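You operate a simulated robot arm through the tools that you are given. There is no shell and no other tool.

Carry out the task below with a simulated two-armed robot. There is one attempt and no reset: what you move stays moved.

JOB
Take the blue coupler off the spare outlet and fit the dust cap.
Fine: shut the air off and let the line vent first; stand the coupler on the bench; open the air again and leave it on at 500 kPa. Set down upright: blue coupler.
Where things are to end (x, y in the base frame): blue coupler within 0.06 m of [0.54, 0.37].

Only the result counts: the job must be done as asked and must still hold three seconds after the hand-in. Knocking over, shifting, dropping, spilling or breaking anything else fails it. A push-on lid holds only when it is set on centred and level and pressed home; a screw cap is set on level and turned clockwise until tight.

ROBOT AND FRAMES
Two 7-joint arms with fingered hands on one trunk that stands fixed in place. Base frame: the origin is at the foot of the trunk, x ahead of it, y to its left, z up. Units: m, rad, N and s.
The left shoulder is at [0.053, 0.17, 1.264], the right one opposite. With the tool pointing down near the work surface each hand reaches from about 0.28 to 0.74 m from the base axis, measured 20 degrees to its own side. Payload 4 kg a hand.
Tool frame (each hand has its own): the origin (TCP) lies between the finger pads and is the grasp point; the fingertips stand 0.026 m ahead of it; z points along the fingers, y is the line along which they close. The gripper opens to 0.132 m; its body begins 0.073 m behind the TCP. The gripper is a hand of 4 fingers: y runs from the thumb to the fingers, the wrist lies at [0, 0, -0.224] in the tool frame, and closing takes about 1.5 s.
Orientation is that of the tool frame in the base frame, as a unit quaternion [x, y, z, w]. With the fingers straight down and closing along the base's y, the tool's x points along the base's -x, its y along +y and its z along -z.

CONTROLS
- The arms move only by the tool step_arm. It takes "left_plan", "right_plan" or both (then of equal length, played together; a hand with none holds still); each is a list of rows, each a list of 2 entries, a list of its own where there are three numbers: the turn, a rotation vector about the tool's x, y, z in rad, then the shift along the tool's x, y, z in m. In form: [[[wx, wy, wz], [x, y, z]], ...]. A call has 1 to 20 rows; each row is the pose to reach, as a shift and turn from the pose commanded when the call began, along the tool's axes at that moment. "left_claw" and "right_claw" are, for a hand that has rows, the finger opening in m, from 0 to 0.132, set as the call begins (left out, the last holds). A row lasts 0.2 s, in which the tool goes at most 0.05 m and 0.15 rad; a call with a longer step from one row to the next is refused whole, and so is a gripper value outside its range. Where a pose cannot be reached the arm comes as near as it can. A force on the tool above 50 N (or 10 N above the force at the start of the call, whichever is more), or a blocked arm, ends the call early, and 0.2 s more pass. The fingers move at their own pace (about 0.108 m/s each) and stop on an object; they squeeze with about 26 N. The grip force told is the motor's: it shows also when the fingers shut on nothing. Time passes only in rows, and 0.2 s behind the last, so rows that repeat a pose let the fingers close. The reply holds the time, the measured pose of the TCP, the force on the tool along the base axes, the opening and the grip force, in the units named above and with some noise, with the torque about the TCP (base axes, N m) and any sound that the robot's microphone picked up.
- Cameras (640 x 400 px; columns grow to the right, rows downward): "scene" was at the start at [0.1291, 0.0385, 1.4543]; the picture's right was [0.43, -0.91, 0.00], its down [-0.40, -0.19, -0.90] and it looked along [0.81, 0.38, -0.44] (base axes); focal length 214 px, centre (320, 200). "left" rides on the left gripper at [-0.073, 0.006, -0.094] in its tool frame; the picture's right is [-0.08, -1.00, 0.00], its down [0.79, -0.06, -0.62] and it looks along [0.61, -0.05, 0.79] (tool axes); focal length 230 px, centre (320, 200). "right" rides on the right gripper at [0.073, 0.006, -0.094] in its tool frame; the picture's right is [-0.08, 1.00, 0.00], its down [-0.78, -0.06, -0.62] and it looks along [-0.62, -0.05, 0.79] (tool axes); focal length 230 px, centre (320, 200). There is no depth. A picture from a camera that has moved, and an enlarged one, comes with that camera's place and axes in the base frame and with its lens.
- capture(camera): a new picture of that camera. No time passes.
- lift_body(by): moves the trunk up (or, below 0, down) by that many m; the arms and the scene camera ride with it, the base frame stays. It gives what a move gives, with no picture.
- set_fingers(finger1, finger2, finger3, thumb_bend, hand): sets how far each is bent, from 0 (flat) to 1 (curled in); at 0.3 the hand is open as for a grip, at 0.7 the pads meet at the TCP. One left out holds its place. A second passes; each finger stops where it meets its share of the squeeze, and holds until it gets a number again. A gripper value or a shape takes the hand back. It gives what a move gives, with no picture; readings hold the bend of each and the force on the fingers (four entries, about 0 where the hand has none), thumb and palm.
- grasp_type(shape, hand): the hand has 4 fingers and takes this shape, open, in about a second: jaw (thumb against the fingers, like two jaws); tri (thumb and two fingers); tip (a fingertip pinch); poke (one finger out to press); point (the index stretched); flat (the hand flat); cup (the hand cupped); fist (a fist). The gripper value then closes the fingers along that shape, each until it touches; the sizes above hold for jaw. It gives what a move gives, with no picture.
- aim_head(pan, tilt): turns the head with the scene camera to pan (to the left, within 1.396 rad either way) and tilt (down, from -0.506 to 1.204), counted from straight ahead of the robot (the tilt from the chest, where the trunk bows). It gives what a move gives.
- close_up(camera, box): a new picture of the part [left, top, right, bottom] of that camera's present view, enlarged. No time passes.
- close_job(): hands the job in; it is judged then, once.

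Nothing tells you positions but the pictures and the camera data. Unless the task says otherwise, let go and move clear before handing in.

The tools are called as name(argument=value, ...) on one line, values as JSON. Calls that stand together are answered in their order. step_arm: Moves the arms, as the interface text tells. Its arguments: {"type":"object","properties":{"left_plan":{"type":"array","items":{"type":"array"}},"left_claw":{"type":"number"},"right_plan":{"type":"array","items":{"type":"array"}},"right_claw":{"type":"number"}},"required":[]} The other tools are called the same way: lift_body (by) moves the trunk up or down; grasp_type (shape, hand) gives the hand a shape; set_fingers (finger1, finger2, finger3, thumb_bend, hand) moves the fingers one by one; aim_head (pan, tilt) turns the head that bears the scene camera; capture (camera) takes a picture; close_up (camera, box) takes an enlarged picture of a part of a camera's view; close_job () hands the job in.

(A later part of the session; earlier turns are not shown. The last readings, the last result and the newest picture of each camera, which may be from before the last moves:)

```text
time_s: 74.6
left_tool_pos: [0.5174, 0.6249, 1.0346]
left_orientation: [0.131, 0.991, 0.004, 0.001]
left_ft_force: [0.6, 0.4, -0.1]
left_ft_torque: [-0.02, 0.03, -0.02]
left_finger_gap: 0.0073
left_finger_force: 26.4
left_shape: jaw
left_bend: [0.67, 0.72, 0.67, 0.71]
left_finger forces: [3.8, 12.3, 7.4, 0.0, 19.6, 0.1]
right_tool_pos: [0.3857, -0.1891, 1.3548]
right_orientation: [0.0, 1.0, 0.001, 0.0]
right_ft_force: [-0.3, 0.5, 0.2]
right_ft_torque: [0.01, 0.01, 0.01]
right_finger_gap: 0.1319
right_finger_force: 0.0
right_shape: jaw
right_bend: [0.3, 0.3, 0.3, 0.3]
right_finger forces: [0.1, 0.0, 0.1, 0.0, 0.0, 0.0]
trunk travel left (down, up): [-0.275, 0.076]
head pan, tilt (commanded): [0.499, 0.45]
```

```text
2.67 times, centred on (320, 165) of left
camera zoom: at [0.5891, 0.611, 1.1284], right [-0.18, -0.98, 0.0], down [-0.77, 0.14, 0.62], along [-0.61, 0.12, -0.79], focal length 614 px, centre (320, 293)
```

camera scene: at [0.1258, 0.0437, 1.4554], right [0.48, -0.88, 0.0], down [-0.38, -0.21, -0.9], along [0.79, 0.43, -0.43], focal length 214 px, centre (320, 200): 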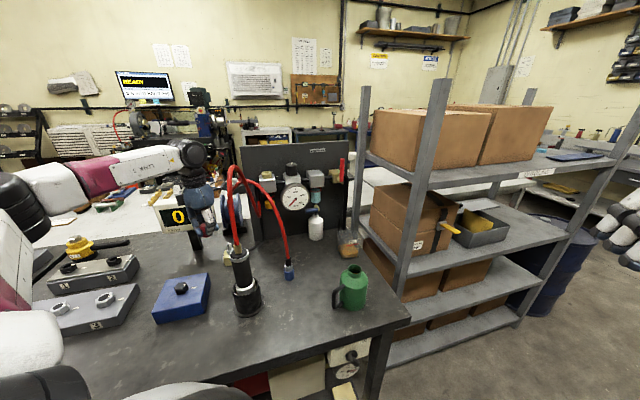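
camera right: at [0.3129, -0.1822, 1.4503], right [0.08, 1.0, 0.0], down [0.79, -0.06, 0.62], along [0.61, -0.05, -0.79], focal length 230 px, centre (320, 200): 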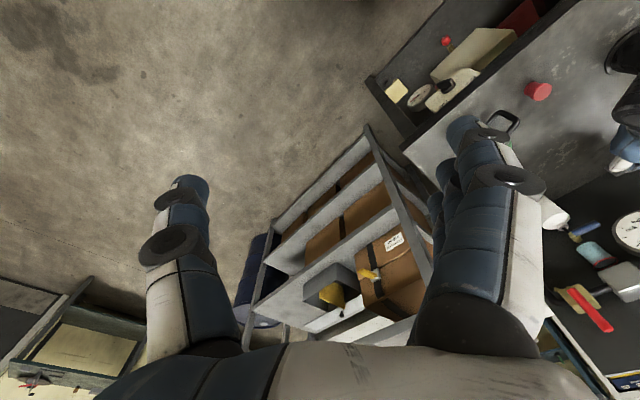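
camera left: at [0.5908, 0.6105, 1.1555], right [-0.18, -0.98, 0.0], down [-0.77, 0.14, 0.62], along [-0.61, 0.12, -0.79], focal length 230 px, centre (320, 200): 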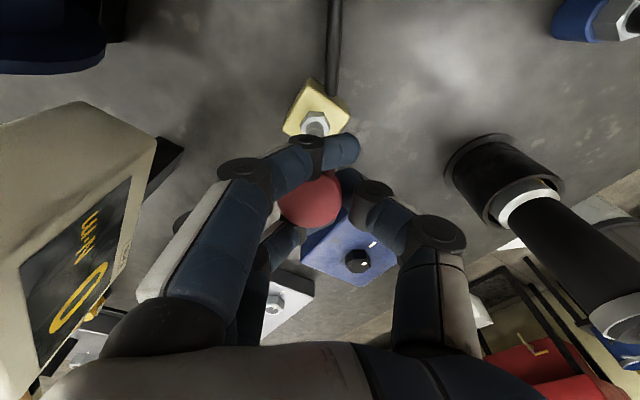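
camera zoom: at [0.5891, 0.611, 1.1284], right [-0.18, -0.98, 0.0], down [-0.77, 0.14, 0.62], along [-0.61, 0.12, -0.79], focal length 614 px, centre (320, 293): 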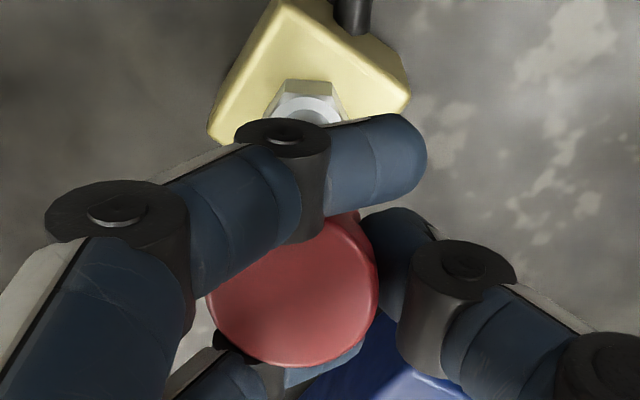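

I want to check the cap's tilt more carefully, so I'll zoom in further.

close_up(camera="scene", box=[214, 225, 240, 251])

close_up(camera="left", box=[280, 110, 350, 220])

```text
15.38 times, centred on (227, 238) of scene
camera zoom: at [0.1266, 0.0434, 1.4553], right [0.48, -0.88, 0.0], down [-0.38, -0.21, -0.9], along [0.79, 0.43, -0.44], focal length 3300 px, centre (1751, -385)
```

zoom: 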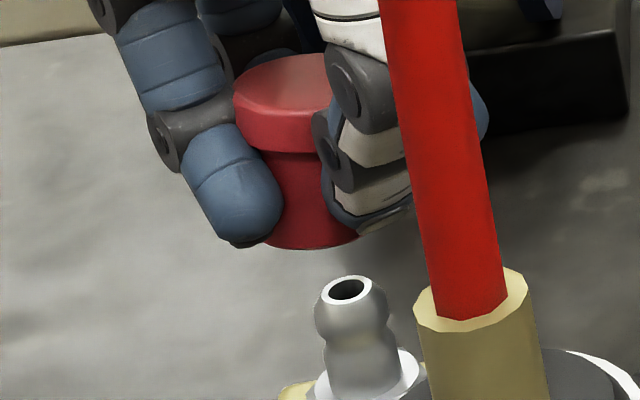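

```text
3.64 times, centred on (315, 165) of left
camera zoom: at [0.5891, 0.611, 1.1284], right [-0.18, -0.98, 0.0], down [-0.77, 0.14, 0.62], along [-0.61, 0.12, -0.79], focal length 837 px, centre (338, 327)
```

zoom: 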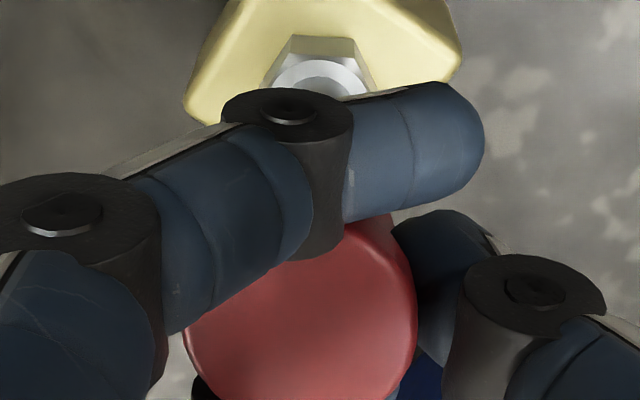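

The cap is level and within about 1–2 mm of the nipple's axis. I'll apply a 1 mm correction and lower gently until the first contact.

step_arm(left_plan=[[[0, 0, 0], [-0.0013, -0.001, 0.003]], [[0, 0, 0], [-0.0013, -0.001, 0.008]], [[0, 0, 0], [-0.0013, -0.001, 0.013]], [[0, 0, 0], [-0.0013, -0.001, 0.018]], [[0, 0, 0], [-0.0013, -0.001, 0.023]]])

close_up(camera="scene", box=[214, 225, 240, 251])

```text
time_s: 75.8
left_tool_pos: [0.5197, 0.6219, 1.0101]
left_orientation: [0.131, 0.991, 0.001, 0.0]
left_ft_force: [-0.3, 0.1, 0.9]
left_ft_torque: [0.0, -0.01, 0.02]
left_finger_gap: 0.0074
left_finger_force: 25.2
left_shape: jaw
left_bend: [0.67, 0.72, 0.67, 0.71]
left_finger forces: [4.0, 12.3, 7.3, 0.1, 19.6, 0.1]
right_tool_pos: [0.386, -0.1883, 1.3555]
right_orientation: [0.0, 1.0, 0.0, -0.001]
right_ft_force: [0.0, 0.1, 0.1]
right_ft_torque: [0.02, 0.01, 0.02]
right_finger_gap: 0.132
right_finger_force: 0.1
right_shape: jaw
right_bend: [0.3, 0.3, 0.3, 0.3]
right_finger forces: [0.1, 0.0, 0.0, 0.1, 0.0, 0.1]
trunk travel left (down, up): [-0.275, 0.076]
head pan, tilt (commanded): [0.499, 0.45]
```

```text
15.38 times, centred on (227, 238) of scene
camera zoom: at [0.1268, 0.0435, 1.4553], right [0.48, -0.88, 0.0], down [-0.38, -0.21, -0.9], along [0.79, 0.43, -0.44], focal length 3300 px, centre (1751, -385)
```

zoom: 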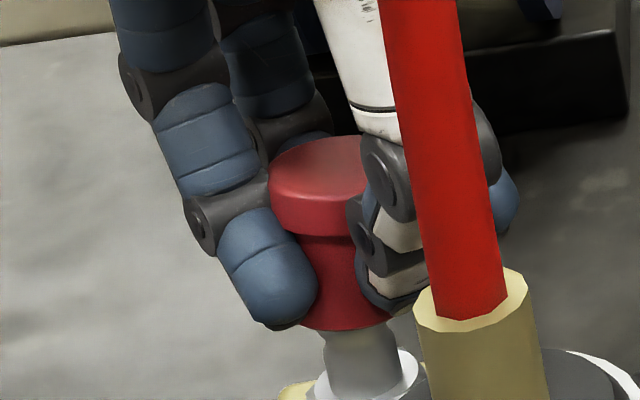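

The cap's mouth has slipped over the nipple tip with no side force. I'll keep pressing down in small steps, watching the force.

step_arm(left_plan=[[[0, 0, 0], [0, 0, 0.004]], [[0, 0, 0], [0, 0, 0.008]], [[0, 0, 0], [0, 0, 0.012]], [[0, 0, 0], [0, 0, 0.016]]])

close_up(camera="scene", box=[214, 230, 240, 256])

```text
time_s: 76.8
left_tool_pos: [0.5196, 0.6211, 0.9942]
left_orientation: [0.132, 0.991, 0.003, 0.001]
left_ft_force: [0.9, 3.1, 2.7]
left_ft_torque: [0.12, -0.06, -0.02]
left_finger_gap: 0.0071
left_finger_force: 26.3
left_shape: jaw
left_bend: [0.67, 0.72, 0.67, 0.71]
left_finger forces: [4.2, 13.1, 7.8, 0.0, 18.8, 0.0]
right_tool_pos: [0.3848, -0.1888, 1.3549]
right_orientation: [0.0, 1.0, 0.0, 0.0]
right_ft_force: [1.0, 0.4, -0.5]
right_ft_torque: [0.0, 0.02, 0.0]
right_finger_gap: 0.1318
right_finger_force: 0.1
right_shape: jaw
right_bend: [0.3, 0.3, 0.3, 0.3]
right_finger forces: [0.0, 0.0, 0.0, 0.0, 0.0, 0.0]
trunk travel left (down, up): [-0.275, 0.076]
head pan, tilt (commanded): [0.499, 0.45]
```

```text
15.38 times, centred on (227, 243) of scene
camera zoom: at [0.1265, 0.0436, 1.4553], right [0.48, -0.88, 0.0], down [-0.38, -0.21, -0.9], along [0.79, 0.43, -0.44], focal length 3300 px, centre (1751, -462)
```

zoom: 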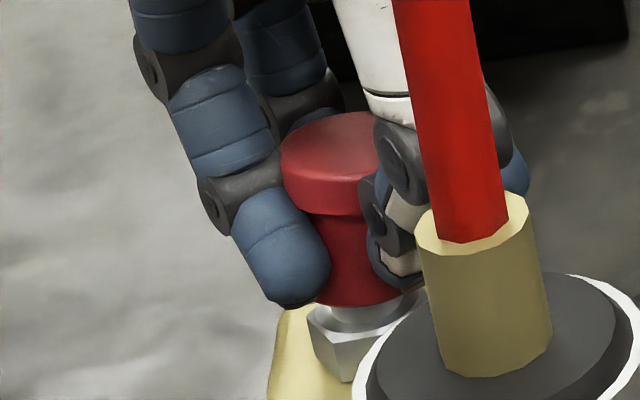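

The cap is nearly down onto the hex, with only light side force. I'll ease sideways 1 mm in the direction it asks for and continue pressing down.

step_arm(left_plan=[[[0, 0, 0], [0, 0.001, 0.001]], [[0, 0, 0], [0, 0.001, 0.003]], [[0, 0, 0], [0, 0.001, 0.005]], [[0, 0, 0], [0, 0.001, 0.007]]])

close_up(camera="scene", box=[214, 230, 240, 256])

```text
time_s: 77.8
left_tool_pos: [0.5188, 0.623, 0.989]
left_orientation: [0.131, 0.991, 0.003, 0.001]
left_ft_force: [-4.1, 3.9, 8.8]
left_ft_torque: [0.1, 0.0, -0.02]
left_finger_gap: 0.0072
left_finger_force: 25.5
left_shape: jaw
left_bend: [0.67, 0.72, 0.67, 0.71]
left_finger forces: [2.7, 12.9, 10.4, 0.1, 19.8, 0.1]
right_tool_pos: [0.3839, -0.1887, 1.3569]
right_orientation: [0.0, 1.0, 0.0, -0.001]
right_ft_force: [-0.6, 0.1, 0.0]
right_ft_torque: [0.0, 0.0, -0.01]
right_finger_gap: 0.132
right_finger_force: 0.1
right_shape: jaw
right_bend: [0.3, 0.3, 0.3, 0.3]
right_finger forces: [0.0, 0.0, 0.0, 0.0, 0.0, 0.0]
trunk travel left (down, up): [-0.275, 0.076]
head pan, tilt (commanded): [0.499, 0.45]
```

```text
15.38 times, centred on (227, 243) of scene
camera zoom: at [0.1255, 0.0431, 1.4555], right [0.48, -0.88, 0.0], down [-0.38, -0.21, -0.9], along [0.79, 0.43, -0.43], focal length 3300 px, centre (1751, -462)
```

zoom: 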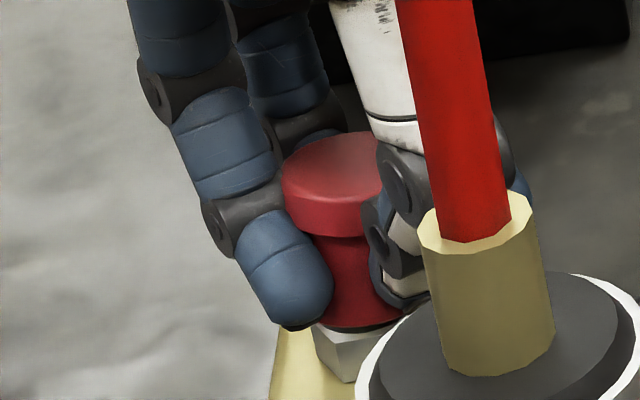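

The cap's skirt has reached the hex and the force is 9 N. I'll press further to seat it home.

step_arm(left_plan=[[[0, 0, 0], [0.001, 0, 0.002]], [[0, 0, 0], [0.001, 0, 0.004]], [[0, 0, 0], [0.001, 0, 0.006]], [[0, 0, 0], [0.001, 0, 0.006]]])

close_up(camera="scene", box=[214, 230, 240, 256])

```text
time_s: 78.8
left_tool_pos: [0.5163, 0.622, 0.9856]
left_orientation: [0.13, 0.991, 0.004, 0.002]
left_ft_force: [-9.1, 3.6, 30.5]
left_ft_torque: [0.2, -0.2, 0.18]
left_finger_gap: 0.0091
left_finger_force: 26.1
left_shape: jaw
left_bend: [0.68, 0.72, 0.68, 0.73]
left_finger forces: [0.3, 17.9, 32.0, 0.1, 28.0, 0.0]
right_tool_pos: [0.3819, -0.1913, 1.3561]
right_orientation: [-0.001, 1.0, 0.002, 0.001]
right_ft_force: [0.4, 0.2, -0.3]
right_ft_torque: [0.02, -0.01, 0.04]
right_finger_gap: 0.1321
right_finger_force: 0.0
right_shape: jaw
right_bend: [0.3, 0.3, 0.3, 0.3]
right_finger forces: [0.1, 0.0, 0.0, 0.0, 0.0, 0.1]
trunk travel left (down, up): [-0.275, 0.076]
head pan, tilt (commanded): [0.499, 0.45]
```

```text
15.38 times, centred on (227, 243) of scene
camera zoom: at [0.1229, 0.0408, 1.4559], right [0.48, -0.88, 0.0], down [-0.38, -0.21, -0.9], along [0.79, 0.43, -0.43], focal length 3300 px, centre (1751, -462)
```

zoom: 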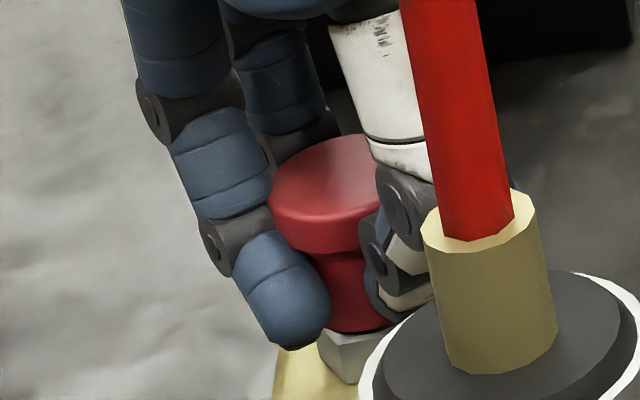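

The cap has met a firm stop with its skirt on the hex, at 30 N. I'll unload, open the fingers and rise to inspect it.

step_arm(left_plan=[[[0, 0, 0], [0, 0, -0.003]], [[0, 0, 0], [0, 0, -0.005]]])

step_arm(left_plan=[[[0, 0, 0], [0, 0, 0]], [[0, 0, 0], [0, 0, 0]], [[0, 0, 0], [0, 0, 0]], [[0, 0, 0], [0, 0, 0]]], left_claw=0.07)

close_up(camera="scene", box=[209, 225, 245, 261])

close_up(camera="left", box=[240, 110, 400, 260])

```text
time_s: 79.4
left_tool_pos: [0.5172, 0.6223, 0.9869]
left_orientation: [0.131, 0.991, 0.002, 0.0]
left_ft_force: [-7.9, -4.0, 5.0]
left_ft_torque: [-0.08, -0.34, 0.17]
left_finger_gap: 0.0087
left_finger_force: 25.5
left_shape: jaw
left_bend: [0.68, 0.72, 0.67, 0.72]
left_finger forces: [0.4, 14.7, 29.1, 0.1, 26.3, 0.1]
right_tool_pos: [0.3834, -0.1899, 1.3559]
right_orientation: [0.0, 1.0, 0.001, 0.0]
right_ft_force: [-0.1, -0.1, 0.0]
right_ft_torque: [-0.01, 0.02, -0.03]
right_finger_gap: 0.1321
right_finger_force: 0.0
right_shape: jaw
right_bend: [0.3, 0.3, 0.3, 0.3]
right_finger forces: [0.1, 0.0, 0.1, 0.1, 0.1, 0.0]
trunk travel left (down, up): [-0.275, 0.076]
head pan, tilt (commanded): [0.499, 0.45]
```

```text
time_s: 80.4
left_tool_pos: [0.5191, 0.6244, 0.9873]
left_orientation: [0.132, 0.991, 0.003, 0.001]
left_ft_force: [0.5, -0.4, 0.1]
left_ft_torque: [-0.01, 0.0, 0.03]
left_finger_gap: 0.0693
left_finger_force: 0.0
left_shape: jaw
left_bend: [0.72, 0.72, 0.72, 0.7]
left_finger forces: [0.0, 0.0, 0.0, 0.0, 0.1, 0.0]
right_tool_pos: [0.3865, -0.1893, 1.3547]
right_orientation: [0.0, 1.0, 0.0, 0.0]
right_ft_force: [0.8, -0.1, 0.4]
right_ft_torque: [-0.03, 0.03, -0.01]
right_finger_gap: 0.132
right_finger_force: 0.1
right_shape: jaw
right_bend: [0.3, 0.3, 0.3, 0.3]
right_finger forces: [0.0, 0.0, 0.0, 0.0, 0.0, 0.1]
trunk travel left (down, up): [-0.275, 0.076]
head pan, tilt (commanded): [0.499, 0.45]
```

```text
11.11 times, centred on (227, 243) of scene
camera zoom: at [0.1265, 0.0433, 1.4553], right [0.48, -0.88, 0.0], down [-0.38, -0.21, -0.9], along [0.79, 0.43, -0.44], focal length 2383 px, centre (1353, -278)
```

zoom: 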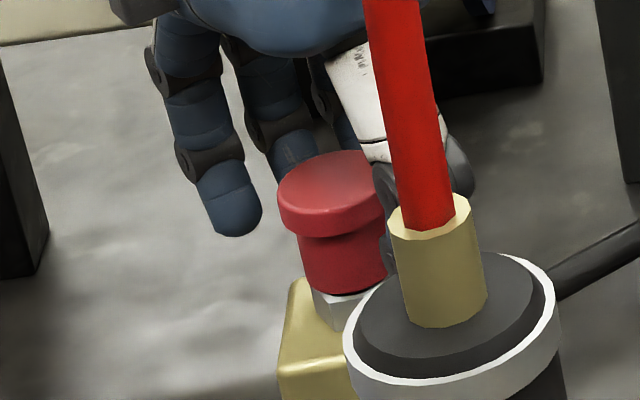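

```text
2.67 times, centred on (320, 185) of left
camera zoom: at [0.5898, 0.6102, 1.0815], right [-0.18, -0.98, 0.0], down [-0.77, 0.14, 0.62], along [-0.61, 0.12, -0.79], focal length 614 px, centre (320, 240)
```

zoom: 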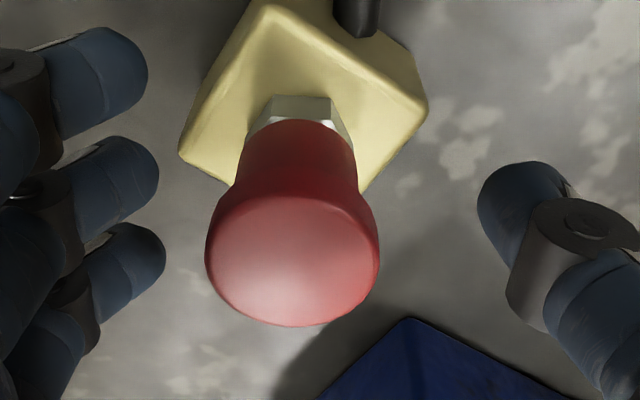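

The cap sits level on the nipple with its skirt against the hex. To be sure it is pressed home, I'll rise, close the hand, and press squarely on its top.

step_arm(left_plan=[[[0, 0, 0], [0, 0, -0.02]], [[0, 0, 0], [0, 0, -0.05]], [[0, 0, 0], [0, 0, -0.085]], [[0, 0, 0], [0, 0, -0.085]]])

step_arm(left_plan=[[[0, 0, 0], [0, 0, 0]], [[0, 0, 0], [0, 0, 0]], [[0, 0, 0], [0, 0, 0]], [[0, 0, 0], [0, 0, 0]], [[0, 0, 0], [0, 0, 0]], [[0, 0, 0], [0, 0, 0]]], left_claw=0.0)

capture(camera="left")

close_up(camera="scene", box=[190, 190, 260, 260])

```text
time_s: 81.4
left_tool_pos: [0.5176, 0.6247, 1.0713]
left_orientation: [0.131, 0.991, 0.002, 0.001]
left_ft_force: [0.3, -0.4, -0.3]
left_ft_torque: [0.02, 0.0, 0.03]
left_finger_gap: 0.0694
left_finger_force: 0.0
left_shape: jaw
left_bend: [0.72, 0.72, 0.72, 0.7]
left_finger forces: [0.0, 0.0, 0.0, 0.0, 0.0, 0.0]
right_tool_pos: [0.3858, -0.1886, 1.3556]
right_orientation: [-0.001, 1.0, -0.001, 0.0]
right_ft_force: [0.6, -0.7, 0.1]
right_ft_torque: [-0.02, -0.01, 0.0]
right_finger_gap: 0.1318
right_finger_force: 0.0
right_shape: jaw
right_bend: [0.3, 0.3, 0.3, 0.3]
right_finger forces: [0.0, 0.0, 0.1, 0.0, 0.0, 0.0]
trunk travel left (down, up): [-0.275, 0.076]
head pan, tilt (commanded): [0.499, 0.45]
```

```text
time_s: 82.8
left_tool_pos: [0.518, 0.6231, 1.071]
left_orientation: [0.131, 0.991, 0.002, -0.001]
left_ft_force: [-0.5, -0.2, 0.4]
left_ft_torque: [-0.01, 0.01, 0.0]
left_finger_gap: 0.0
left_finger_force: 25.6
left_shape: jaw
left_bend: [0.68, 0.58, 0.68, 0.66]
left_finger forces: [0.1, 0.1, 0.0, 0.0, 0.0, 0.0]
right_tool_pos: [0.386, -0.1891, 1.3556]
right_orientation: [0.0, 1.0, 0.0, 0.0]
right_ft_force: [0.7, -0.3, -0.7]
right_ft_torque: [-0.03, -0.05, 0.02]
right_finger_gap: 0.1321
right_finger_force: 0.0
right_shape: jaw
right_bend: [0.3, 0.3, 0.3, 0.3]
right_finger forces: [0.0, 0.0, 0.0, 0.0, 0.0, 0.0]
trunk travel left (down, up): [-0.275, 0.076]
head pan, tilt (commanded): [0.499, 0.45]
```

```text
taken
camera left: at [0.5891, 0.6111, 1.1662], right [-0.18, -0.98, 0.0], down [-0.77, 0.14, 0.62], along [-0.61, 0.12, -0.79], focal length 230 px, centre (320, 200)
```

left: 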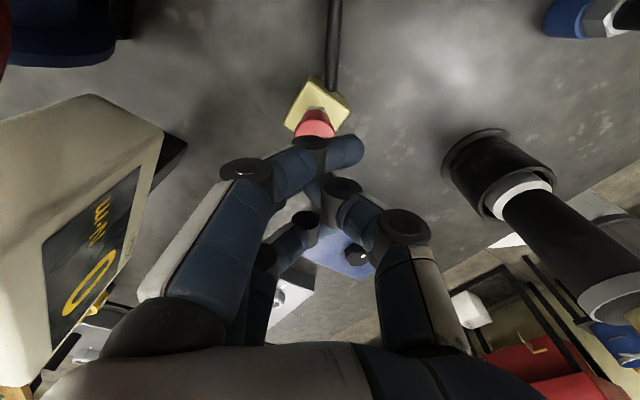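

```text
5.71 times, centred on (225, 225) of scene
camera zoom: at [0.1267, 0.0435, 1.4553], right [0.48, -0.88, 0.0], down [-0.38, -0.21, -0.9], along [0.79, 0.43, -0.44], focal length 1226 px, centre (863, 57)
```

zoom: 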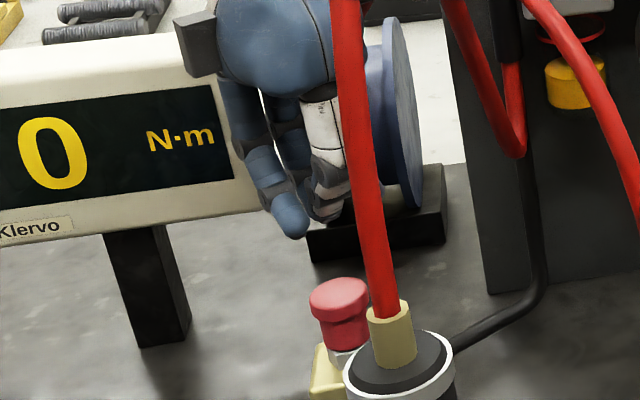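

The cap is on and the closed fingertips hover above it. I'll centre over it and press down slowly on its top.

step_arm(left_plan=[[[0, 0, 0], [0.0013, 0.0048, 0.01]], [[0, 0, 0], [0.0013, 0.0048, 0.03]], [[0, 0, 0], [0.0013, 0.0048, 0.044]], [[0, 0, 0], [0.0013, 0.0048, 0.048]], [[0, 0, 0], [0.0013, 0.0048, 0.052]]])

close_up(camera="scene", box=[205, 215, 250, 260])

close_up(camera="left", box=[240, 90, 400, 260])

```text
time_s: 84.0
left_tool_pos: [0.5175, 0.629, 1.0218]
left_orientation: [0.131, 0.991, 0.003, 0.002]
left_ft_force: [-0.6, 4.4, 15.6]
left_ft_torque: [0.32, 0.0, -0.01]
left_finger_gap: 0.0
left_finger_force: 26.3
left_shape: jaw
left_bend: [0.68, 0.6, 0.68, 0.66]
left_finger forces: [0.1, 0.1, 0.0, 0.0, 0.1, 0.1]
right_tool_pos: [0.3833, -0.1898, 1.3561]
right_orientation: [0.0, 1.0, 0.001, 0.0]
right_ft_force: [0.4, -1.0, -0.7]
right_ft_torque: [0.01, -0.03, -0.02]
right_finger_gap: 0.1321
right_finger_force: 0.1
right_shape: jaw
right_bend: [0.3, 0.3, 0.3, 0.3]
right_finger forces: [0.0, 0.0, 0.1, 0.0, 0.0, 0.0]
trunk travel left (down, up): [-0.275, 0.076]
head pan, tilt (commanded): [0.499, 0.45]
```

```text
8.89 times, centred on (228, 238) of scene
camera zoom: at [0.1254, 0.0425, 1.4557], right [0.48, -0.88, 0.0], down [-0.38, -0.21, -0.9], along [0.79, 0.43, -0.43], focal length 1906 px, centre (1142, -133)
```

zoom: 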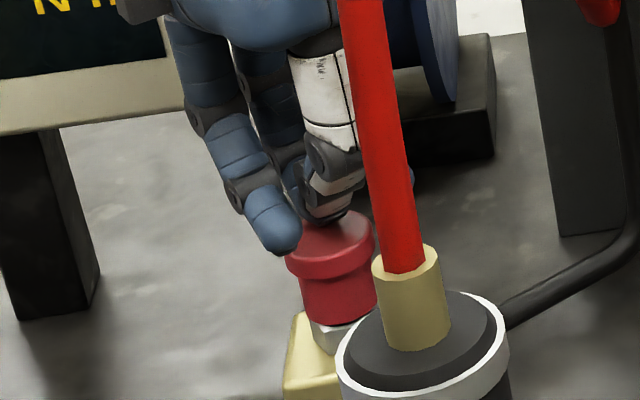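

```text
2.35 times, centred on (320, 175) of left
camera zoom: at [0.5893, 0.6151, 1.1167], right [-0.18, -0.98, -0.01], down [-0.78, 0.14, 0.61], along [-0.6, 0.12, -0.79], focal length 541 px, centre (320, 259)
```

zoom: 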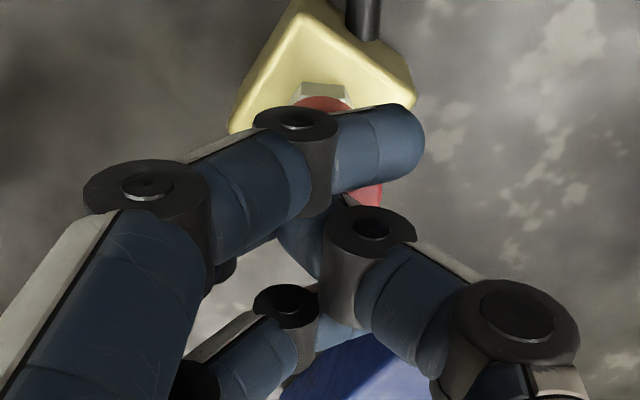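

Contact on the cap's top at 15.6 N. I'll increase the press toward 40 N.

step_arm(left_plan=[[[0, 0, 0], [0, 0, 0.002]], [[0, 0, 0], [0, 0, 0.004]], [[0, 0, 0], [0, 0, 0.005]], [[0, 0, 0], [0, 0, 0.005]]])

close_up(camera="scene", box=[205, 215, 250, 260])

```text
time_s: 85.0
left_tool_pos: [0.5177, 0.6264, 1.0188]
left_orientation: [0.132, 0.991, 0.004, 0.003]
left_ft_force: [4.1, 13.3, 47.2]
left_ft_torque: [1.01, -0.21, 0.0]
left_finger_gap: 0.0002
left_finger_force: 26.3
left_shape: jaw
left_bend: [0.68, 0.69, 0.68, 0.67]
left_finger forces: [0.0, 62.2, 0.0, 0.0, 0.1, 0.0]
right_tool_pos: [0.3817, -0.1911, 1.3561]
right_orientation: [0.0, 1.0, 0.001, 0.001]
right_ft_force: [0.1, 0.8, -0.4]
right_ft_torque: [-0.01, -0.01, -0.02]
right_finger_gap: 0.1321
right_finger_force: 0.0
right_shape: jaw
right_bend: [0.3, 0.3, 0.3, 0.3]
right_finger forces: [0.0, 0.1, 0.0, 0.1, 0.1, 0.0]
trunk travel left (down, up): [-0.275, 0.076]
head pan, tilt (commanded): [0.499, 0.45]
```

```text
8.89 times, centred on (228, 238) of scene
camera zoom: at [0.1232, 0.0405, 1.456], right [0.48, -0.88, 0.0], down [-0.38, -0.21, -0.9], along [0.79, 0.43, -0.43], focal length 1906 px, centre (1142, -133)
```

zoom: 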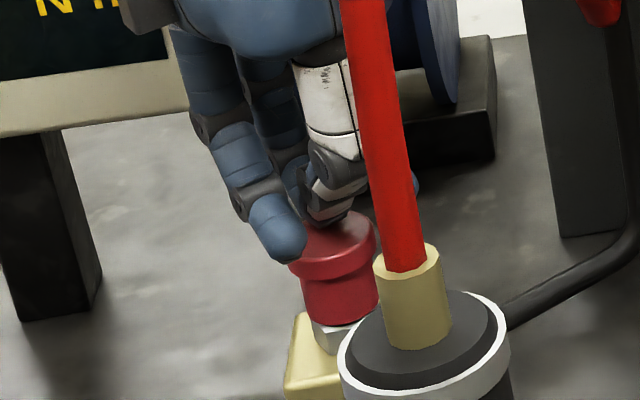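

A 47 N press was applied and the cap held level. I'll rise and inspect it from above.

step_arm(left_plan=[[[0, 0, 0], [0, 0, -0.005]], [[0, 0, 0], [0, 0, -0.02]], [[0, 0, 0], [0, 0, -0.05]], [[0, 0, 0], [0, 0, -0.08]], [[0, 0, 0], [0.03, -0.01, -0.1]], [[0, 0, 0], [0.07, -0.02, -0.1]], [[0, 0, 0], [0.07, -0.02, -0.1]]])

close_up(camera="scene", box=[209, 225, 245, 261])

capture(camera="left")

```text
time_s: 86.6
left_tool_pos: [0.4466, 0.6277, 1.1134]
left_orientation: [0.131, 0.991, 0.003, 0.0]
left_ft_force: [0.5, 0.4, 0.2]
left_ft_torque: [0.01, 0.01, 0.01]
left_finger_gap: 0.0
left_finger_force: 25.7
left_shape: jaw
left_bend: [0.68, 0.59, 0.68, 0.67]
left_finger forces: [0.0, 0.0, 0.0, 0.0, 0.0, 0.0]
right_tool_pos: [0.3861, -0.1895, 1.3561]
right_orientation: [0.0, 1.0, 0.0, -0.001]
right_ft_force: [0.4, 0.3, -0.1]
right_ft_torque: [0.0, 0.0, 0.02]
right_finger_gap: 0.1317
right_finger_force: 0.0
right_shape: jaw
right_bend: [0.3, 0.3, 0.3, 0.3]
right_finger forces: [0.1, 0.0, 0.1, 0.1, 0.0, 0.0]
trunk travel left (down, up): [-0.275, 0.076]
head pan, tilt (commanded): [0.499, 0.45]
```

```text
11.11 times, centred on (227, 243) of scene
camera zoom: at [0.1272, 0.043, 1.4552], right [0.48, -0.88, 0.0], down [-0.38, -0.21, -0.9], along [0.79, 0.43, -0.44], focal length 2383 px, centre (1353, -278)
```

zoom: 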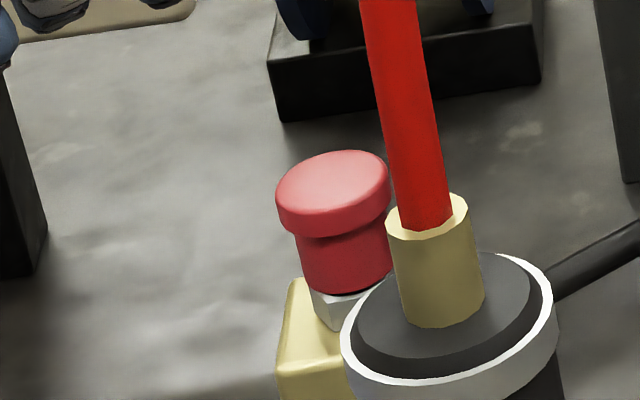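

```text
taken
camera left: at [0.5184, 0.6141, 1.2077], right [-0.18, -0.98, 0.0], down [-0.77, 0.14, 0.62], along [-0.61, 0.12, -0.79], focal length 230 px, centre (320, 200)
```

left: 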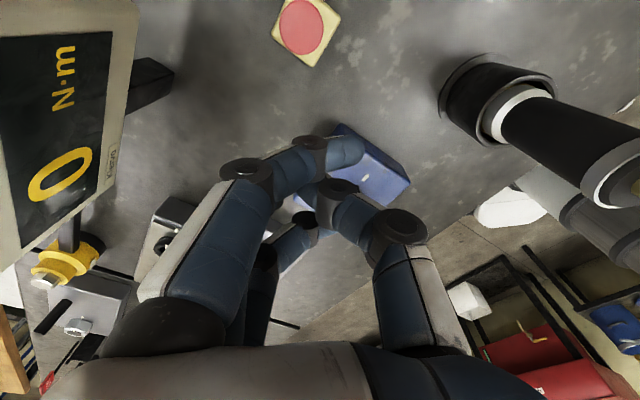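

The red cap is seated level on the outlet. Next the air must be opened again, so I'll retrace the same safe path around the tool back to the right side of the bench.

step_arm(left_plan=[[[0, 0, 0], [0.0294, -0.0315, 0]], [[0, 0, 0], [0.0613, -0.066, 0]], [[0, 0, 0], [0.0873, -0.1042, 0]], [[0, 0, 0], [0.107, -0.1458, 0]], [[0, 0, 0], [0.1159, -0.1897, 0]], [[0, 0, 0], [0.1137, -0.2357, 0]], [[0, 0, 0], [0.0923, -0.2765, 0]], [[0, 0, 0], [0.0577, -0.3085, 0]], [[0, 0, 0], [0.0161, -0.3284, 0]], [[0, 0, 0], [-0.0289, -0.342, 0]], [[0, 0, 0], [-0.0763, -0.3447, 0]], [[0, 0, 0], [-0.1131, -0.343, 0]], [[0, 0, 0], [-0.1131, -0.343, 0]]])

capture(camera="scene")

```text
time_s: 89.4
left_tool_pos: [0.464, 0.2673, 1.1129]
left_orientation: [0.131, 0.991, 0.001, 0.001]
left_ft_force: [0.8, 0.0, 0.2]
left_ft_torque: [0.0, 0.0, 0.0]
left_finger_gap: 0.0
left_finger_force: 26.0
left_shape: jaw
left_bend: [0.68, 0.58, 0.68, 0.67]
left_finger forces: [0.0, 0.0, 0.1, 0.1, 0.0, 0.0]
right_tool_pos: [0.3844, -0.1898, 1.3556]
right_orientation: [0.0, 1.0, 0.0, 0.0]
right_ft_force: [0.0, -0.5, -0.2]
right_ft_torque: [0.02, -0.01, 0.01]
right_finger_gap: 0.1318
right_finger_force: 0.0
right_shape: jaw
right_bend: [0.3, 0.3, 0.3, 0.3]
right_finger forces: [0.1, 0.0, 0.1, 0.0, 0.1, 0.0]
trunk travel left (down, up): [-0.275, 0.076]
head pan, tilt (commanded): [0.499, 0.45]
```

```text
taken
camera scene: at [0.1261, 0.0437, 1.4554], right [0.48, -0.88, 0.0], down [-0.38, -0.21, -0.9], along [0.79, 0.43, -0.43], focal length 214 px, centre (320, 200)
```

scene: 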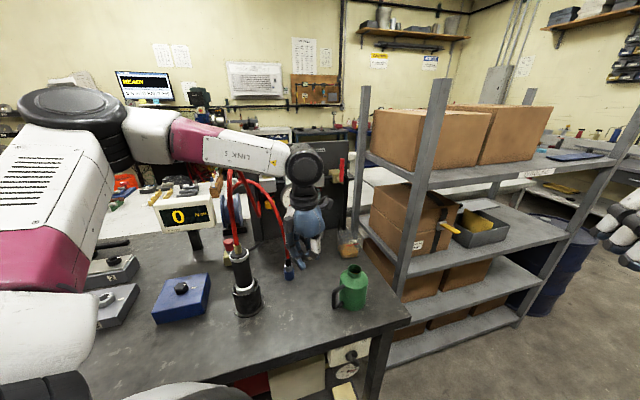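

The arm is back in its earlier configuration with everything standing. I'll yaw the hand back 65°.

step_arm(left_plan=[[[0, 0, -0.1418], [0, 0, 0]], [[0, 0, -0.2835], [0, 0, 0]], [[0, 0, -0.4253], [0, 0, 0]], [[0, 0, -0.567], [0, 0, 0]], [[0, 0, -0.7088], [0, 0, 0]], [[0, 0, -0.8505], [0, 0, 0]], [[0, 0, -0.9923], [0, 0, 0]], [[0, 0, -1.134], [0, 0, 0]], [[0, 0, -1.134], [0, 0, 0]]])

set_fingers(hand="left", finger1=1.0, finger2=0.62, finger3=1.0, thumb_bend=0.67)

```text
time_s: 91.4
left_tool_pos: [0.4662, 0.2658, 1.1129]
left_orientation: [-0.422, 0.907, 0.002, 0.001]
left_ft_force: [-0.2, 0.1, -0.4]
left_ft_torque: [0.01, 0.0, 0.01]
left_finger_gap: 0.0
left_finger_force: 25.9
left_shape: jaw
left_bend: [0.68, 0.58, 0.68, 0.67]
left_finger forces: [0.0, 0.0, 0.0, 0.0, 0.0, 0.0]
right_tool_pos: [0.3854, -0.1893, 1.3554]
right_orientation: [0.001, 1.0, 0.0, -0.001]
right_ft_force: [0.2, 0.4, 0.8]
right_ft_torque: [-0.03, -0.01, -0.03]
right_finger_gap: 0.132
right_finger_force: 0.0
right_shape: jaw
right_bend: [0.3, 0.3, 0.3, 0.3]
right_finger forces: [0.0, 0.0, 0.0, 0.0, 0.0, 0.1]
trunk travel left (down, up): [-0.275, 0.076]
head pan, tilt (commanded): [0.499, 0.45]
```

```text
time_s: 92.4
left_tool_pos: [0.4651, 0.2674, 1.1141]
left_orientation: [-0.422, 0.907, 0.002, 0.001]
left_ft_force: [-0.3, 0.6, -0.4]
left_ft_torque: [-0.01, -0.01, 0.02]
left_finger_gap: 0.0399
left_finger_force: 0.2
left_shape: fingers
left_bend: [1.0, 0.62, 1.0, 0.67]
left_finger forces: [0.1, 0.0, 0.0, 0.1, 0.1, 0.1]
right_tool_pos: [0.3847, -0.1888, 1.3547]
right_orientation: [0.0, 1.0, 0.0, 0.0]
right_ft_force: [-0.3, 0.0, -0.8]
right_ft_torque: [-0.01, -0.02, 0.03]
right_finger_gap: 0.1318
right_finger_force: 0.0
right_shape: jaw
right_bend: [0.3, 0.3, 0.3, 0.3]
right_finger forces: [0.1, 0.0, 0.1, 0.0, 0.0, 0.0]
trunk travel left (down, up): [-0.275, 0.076]
head pan, tilt (commanded): [0.499, 0.45]
```

Pinch tool formed again. I'll now pitch the hand back up toward horizontal, staying right of the coupler's hose.

step_arm(left_plan=[[[0, -0.1358, 0], [-0.0037, -0.0005, -0.002]], [[0, -0.2716, 0], [-0.0075, -0.001, -0.004]], [[0, -0.4074, 0], [-0.0112, -0.0014, -0.006]], [[0, -0.5432, 0], [-0.015, -0.0019, -0.008]], [[0, -0.679, 0], [-0.0187, -0.0024, -0.01]], [[0, -0.8148, 0], [-0.0225, -0.0029, -0.012]], [[0, -0.9506, 0], [-0.0262, -0.0033, -0.014]], [[0, -1.0864, 0], [-0.03, -0.0038, -0.016]], [[0, -1.222, 0], [-0.0337, -0.0043, -0.017]], [[0, -1.222, 0], [-0.0337, -0.0043, -0.017]]])

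capture(camera="scene")

capture(camera="left")

```text
time_s: 94.6
left_tool_pos: [0.491, 0.29, 1.1295]
left_orientation: [-0.345, 0.741, 0.244, 0.522]
left_ft_force: [0.6, 0.1, 0.2]
left_ft_torque: [0.0, -0.05, -0.01]
left_finger_gap: 0.04
left_finger_force: 0.0
left_shape: fingers
left_bend: [1.0, 0.62, 1.0, 0.67]
left_finger forces: [0.0, 0.0, 0.0, 0.0, 0.0, 0.0]
right_tool_pos: [0.3837, -0.1885, 1.3557]
right_orientation: [0.0, 1.0, 0.001, 0.0]
right_ft_force: [0.7, 0.0, 0.1]
right_ft_torque: [-0.01, -0.01, -0.02]
right_finger_gap: 0.132
right_finger_force: 0.1
right_shape: jaw
right_bend: [0.3, 0.3, 0.3, 0.3]
right_finger forces: [0.0, 0.0, 0.0, 0.0, 0.0, 0.0]
trunk travel left (down, up): [-0.275, 0.076]
head pan, tilt (commanded): [0.499, 0.45]
```

```text
taken
camera scene: at [0.1263, 0.0438, 1.4553], right [0.48, -0.88, 0.0], down [-0.38, -0.21, -0.9], along [0.79, 0.43, -0.44], focal length 214 px, centre (320, 200)
```

scene: 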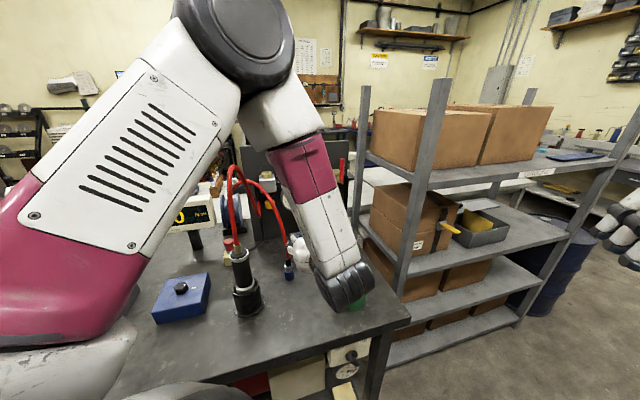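

```text
taken
camera left: at [0.4451, 0.2453, 1.2308], right [0.78, -0.62, 0.07], down [-0.5, -0.69, -0.53], along [0.38, 0.38, -0.84], focal length 230 px, centre (320, 200)
```

left: 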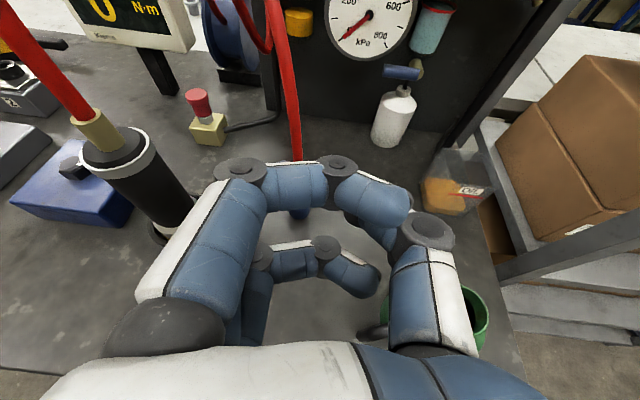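

The cap, coupler and gauge (0) are all in view. I'll move up, right and forward to a standoff in front of the raised lever, levelling the hand as I go.

step_arm(left_plan=[[[0.0075, -0.049, 0.001], [-0.0203, -0.03, -0.0128]], [[0.0149, -0.0979, 0.002], [-0.0405, -0.06, -0.0255]], [[0.0224, -0.1469, 0.003], [-0.0608, -0.0901, -0.0383]], [[0.0298, -0.1959, 0.004], [-0.0759, -0.1221, -0.0222]]])

capture(camera="scene")

capture(camera="left")

```text
time_s: 95.6
left_tool_pos: [0.5869, 0.2168, 1.2079]
left_orientation: [-0.31, 0.692, 0.266, 0.595]
left_ft_force: [0.7, -0.3, 0.7]
left_ft_torque: [-0.02, -0.01, 0.0]
left_finger_gap: 0.0396
left_finger_force: 0.0
left_shape: fingers
left_bend: [1.0, 0.62, 1.0, 0.67]
left_finger forces: [0.1, 0.0, 0.0, 0.0, 0.1, 0.1]
right_tool_pos: [0.3857, -0.1885, 1.3544]
right_orientation: [-0.001, 1.0, 0.0, 0.0]
right_ft_force: [0.1, 0.2, -0.1]
right_ft_torque: [0.01, 0.02, 0.04]
right_finger_gap: 0.132
right_finger_force: 0.1
right_shape: jaw
right_bend: [0.3, 0.3, 0.3, 0.3]
right_finger forces: [0.0, 0.0, 0.1, 0.0, 0.1, 0.1]
trunk travel left (down, up): [-0.275, 0.076]
head pan, tilt (commanded): [0.499, 0.45]
```

```text
taken
camera scene: at [0.1281, 0.0439, 1.455], right [0.48, -0.88, 0.0], down [-0.38, -0.21, -0.9], along [0.79, 0.43, -0.44], focal length 214 px, centre (320, 200)
```

scene: 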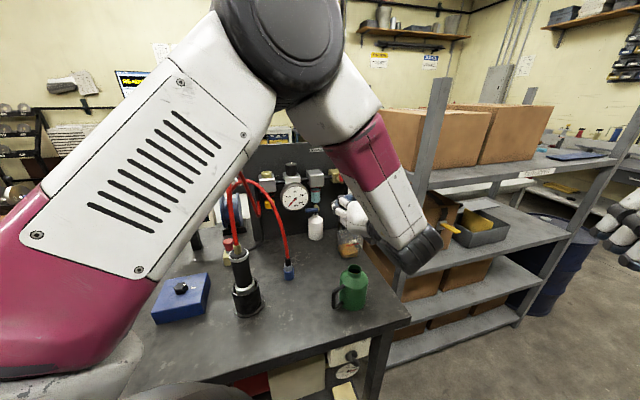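

```text
taken
camera left: at [0.528, 0.1593, 1.2955], right [0.75, -0.66, 0.08], down [-0.44, -0.58, -0.68], along [0.49, 0.48, -0.73], focal length 230 px, centre (320, 200)
```

left: 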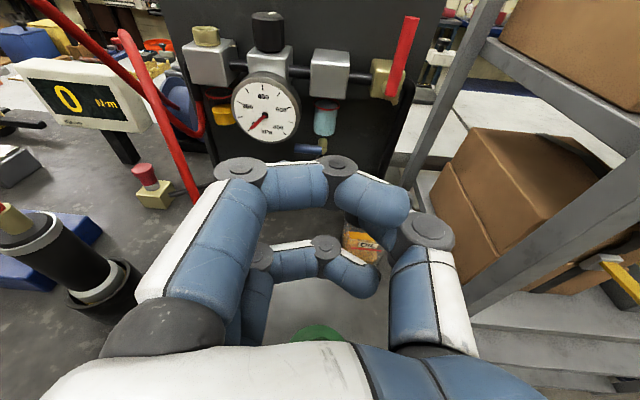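

The lever stands up at the right of the panel, and the shelf post is to its right. I'll continue to a point squarely in front of the lever.

step_arm(left_plan=[[[0.005, -0.0375, 0.001], [-0.009, -0.0274, 0.0143]], [[0.01, -0.075, 0.0015], [-0.018, -0.0549, 0.0285]], [[0.015, -0.1125, 0.002], [-0.027, -0.0823, 0.0428]], [[0.02, -0.15, 0.003], [-0.036, -0.1097, 0.0571]], [[0.02, -0.15, 0.003], [-0.036, -0.1097, 0.0571]]])

capture(camera="left")

capture(camera="scene")

```text
time_s: 96.8
left_tool_pos: [0.7116, 0.1866, 1.2364]
left_orientation: [-0.282, 0.648, 0.282, 0.649]
left_ft_force: [0.0, -0.8, -0.5]
left_ft_torque: [0.0, -0.02, 0.0]
left_finger_gap: 0.0399
left_finger_force: 0.1
left_shape: fingers
left_bend: [1.0, 0.62, 1.0, 0.67]
left_finger forces: [0.1, 0.0, 0.0, 0.0, 0.1, 0.0]
right_tool_pos: [0.3845, -0.1892, 1.3545]
right_orientation: [0.0, 1.0, 0.0, 0.0]
right_ft_force: [-0.3, 0.4, -0.7]
right_ft_torque: [-0.03, 0.03, 0.0]
right_finger_gap: 0.1319
right_finger_force: 0.0
right_shape: jaw
right_bend: [0.3, 0.3, 0.3, 0.3]
right_finger forces: [0.0, 0.0, 0.0, 0.1, 0.0, 0.0]
trunk travel left (down, up): [-0.275, 0.076]
head pan, tilt (commanded): [0.499, 0.45]
```

```text
taken
camera left: at [0.6423, 0.1223, 1.3096], right [0.73, -0.68, 0.08], down [-0.38, -0.49, -0.79], along [0.57, 0.54, -0.61], focal length 230 px, centre (320, 200)
```

left: 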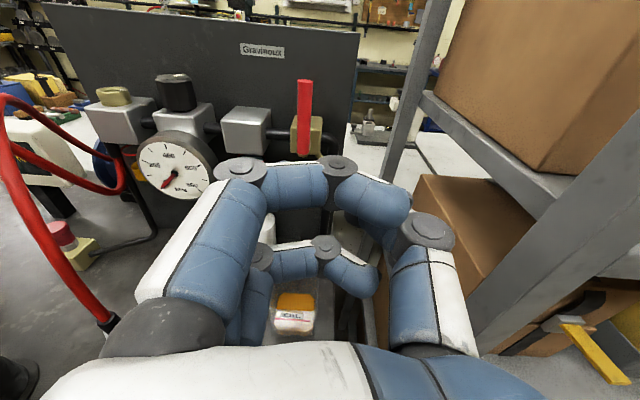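

```text
taken
camera scene: at [0.1263, 0.0435, 1.4554], right [0.48, -0.88, 0.0], down [-0.38, -0.21, -0.9], along [0.79, 0.43, -0.43], focal length 214 px, centre (320, 200)
```

scene: 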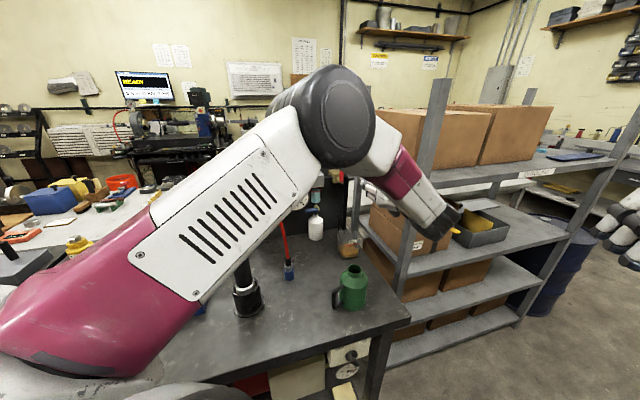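

The lever is about 17.7 cm ahead and slightly left. The near shelf post, at roughly (0.83, 0.08), is well clear of the hand. I'll advance on the lever's right side, stopping just short to check.

step_arm(left_plan=[[[0, 0, 0], [0.004, -0.012, 0.025]], [[0, 0, 0], [0.008, -0.022, 0.06]], [[0, 0, 0], [0.011, -0.028, 0.1]], [[0, 0, 0], [0.011, -0.028, 0.13]], [[0, 0, 0], [0.011, -0.028, 0.13]]])

capture(camera="left")

capture(camera="scene")

```text
time_s: 98.0
left_tool_pos: [0.8221, 0.2639, 1.2253]
left_orientation: [-0.281, 0.648, 0.283, 0.649]
left_ft_force: [0.0, 0.2, -0.3]
left_ft_torque: [0.02, -0.02, -0.01]
left_finger_gap: 0.0394
left_finger_force: 0.0
left_shape: fingers
left_bend: [1.0, 0.62, 1.0, 0.67]
left_finger forces: [0.0, 0.1, 0.1, 0.1, 0.1, 0.0]
right_tool_pos: [0.385, -0.1894, 1.355]
right_orientation: [0.0, 1.0, 0.0, 0.0]
right_ft_force: [0.0, -0.8, 0.5]
right_ft_torque: [0.04, 0.0, -0.01]
right_finger_gap: 0.1319
right_finger_force: 0.0
right_shape: jaw
right_bend: [0.3, 0.3, 0.3, 0.3]
right_finger forces: [0.1, 0.1, 0.0, 0.1, 0.0, 0.1]
trunk travel left (down, up): [-0.275, 0.076]
head pan, tilt (commanded): [0.499, 0.45]
```

```text
taken
camera left: at [0.7527, 0.1999, 1.2991], right [0.73, -0.68, 0.08], down [-0.38, -0.49, -0.79], along [0.57, 0.54, -0.61], focal length 230 px, centre (320, 200)
```

left: 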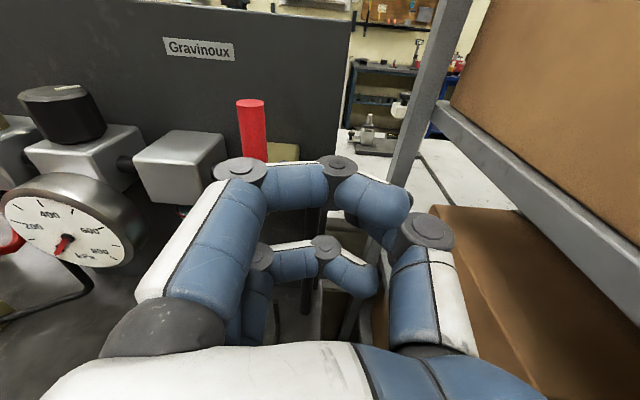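

```text
taken
camera scene: at [0.1266, 0.0433, 1.4553], right [0.48, -0.88, 0.0], down [-0.38, -0.21, -0.9], along [0.79, 0.43, -0.44], focal length 214 px, centre (320, 200)
```

scene: 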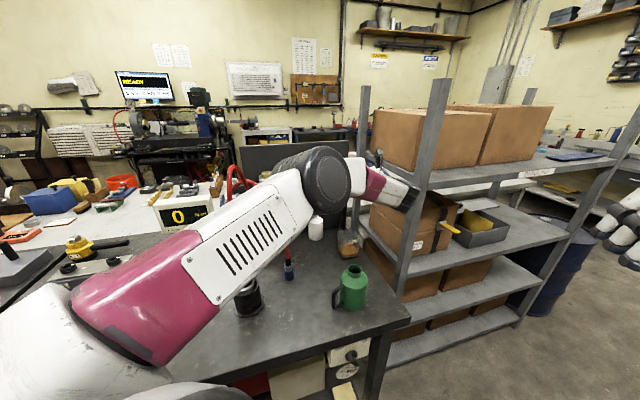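

The lever is 4 cm left and 4 cm ahead of the pinch tip. I'll advance 28 mm, then sweep left along the lever's arc, first half.

step_arm(left_plan=[[[0, 0, 0], [0, 0, 0.014]], [[0, 0, 0], [0, 0, 0.028]], [[0, 0, 0], [0, 0.012, 0.028]], [[0, 0, 0], [0, 0.022, 0.028]], [[0, 0, 0], [-0.002, 0.029, 0.028]], [[0, 0, 0], [-0.0035, 0.0356, 0.028]], [[0, 0, 0], [-0.0035, 0.0427, 0.028]], [[0, 0, 0], [-0.0033, 0.0497, 0.028]], [[0, 0, 0], [-0.0015, 0.0565, 0.028]], [[0, 0, 0], [0.0005, 0.0633, 0.028]]])

capture(camera="left")

```text
time_s: 100.2
left_tool_pos: [0.7928, 0.3274, 1.2248]
left_orientation: [-0.282, 0.648, 0.282, 0.649]
left_ft_force: [0.1, -2.6, 0.6]
left_ft_torque: [0.02, 0.01, -0.03]
left_finger_gap: 0.0399
left_finger_force: 0.7
left_shape: fingers
left_bend: [1.0, 0.64, 1.0, 0.67]
left_finger forces: [0.0, 1.8, 0.1, 0.1, 0.0, 0.0]
right_tool_pos: [0.3854, -0.1897, 1.3556]
right_orientation: [0.0, 1.0, 0.0, -0.001]
right_ft_force: [-0.2, -0.2, -1.1]
right_ft_torque: [-0.06, 0.03, 0.0]
right_finger_gap: 0.1319
right_finger_force: 0.1
right_shape: jaw
right_bend: [0.3, 0.3, 0.3, 0.3]
right_finger forces: [0.0, 0.0, 0.0, 0.0, 0.0, 0.1]
trunk travel left (down, up): [-0.275, 0.076]
head pan, tilt (commanded): [0.499, 0.45]
```

```text
taken
camera left: at [0.7244, 0.2633, 1.2984], right [0.73, -0.68, 0.08], down [-0.37, -0.49, -0.79], along [0.57, 0.54, -0.61], focal length 230 px, centre (320, 200)
```

left: 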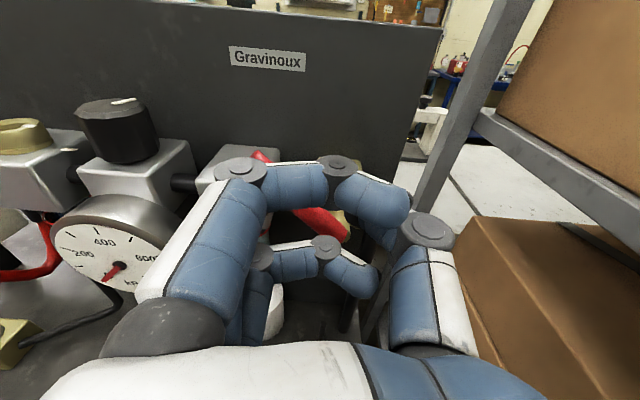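

The lever is following, about halfway. I'll finish the sweep down to horizontal.

step_arm(left_plan=[[[0, 0, 0], [0.0035, 0.006, 0]], [[0, 0, 0], [0.0072, 0.012, 0]], [[0, 0, 0], [0.012, 0.017, 0]], [[0, 0, 0], [0.0173, 0.0218, 0]], [[0, 0, 0], [0.0234, 0.0255, 0]], [[0, 0, 0], [0.0295, 0.0287, 0]], [[0, 0, 0], [0.034, 0.0302, 0]]])

capture(camera="left")

```text
time_s: 101.8
left_tool_pos: [0.7708, 0.3476, 1.1905]
left_orientation: [-0.281, 0.648, 0.282, 0.649]
left_ft_force: [-0.5, -1.0, 1.2]
left_ft_torque: [0.02, -0.01, 0.02]
left_finger_gap: 0.0399
left_finger_force: 0.6
left_shape: fingers
left_bend: [1.0, 0.63, 1.0, 0.67]
left_finger forces: [0.1, 1.0, 0.1, 0.0, 0.1, 0.0]
right_tool_pos: [0.3857, -0.1894, 1.3561]
right_orientation: [0.0, 1.0, 0.0, 0.0]
right_ft_force: [0.1, 0.4, -0.2]
right_ft_torque: [-0.02, -0.04, -0.02]
right_finger_gap: 0.1321
right_finger_force: 0.1
right_shape: jaw
right_bend: [0.3, 0.3, 0.3, 0.3]
right_finger forces: [0.1, 0.0, 0.0, 0.0, 0.0, 0.1]
trunk travel left (down, up): [-0.275, 0.076]
head pan, tilt (commanded): [0.499, 0.45]
```

```text
taken
camera left: at [0.7022, 0.2834, 1.2643], right [0.73, -0.68, 0.08], down [-0.38, -0.49, -0.79], along [0.57, 0.54, -0.61], focal length 230 px, centre (320, 200)
```

left: 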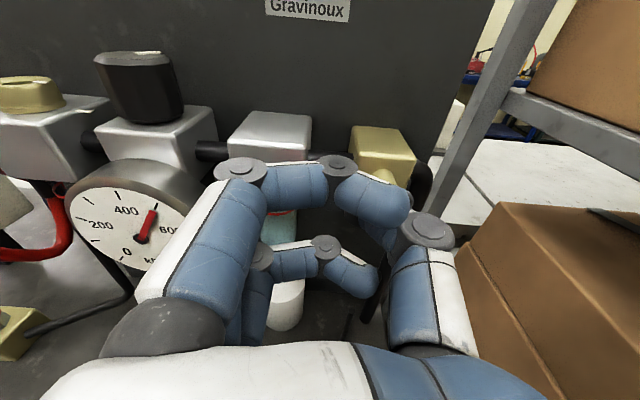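

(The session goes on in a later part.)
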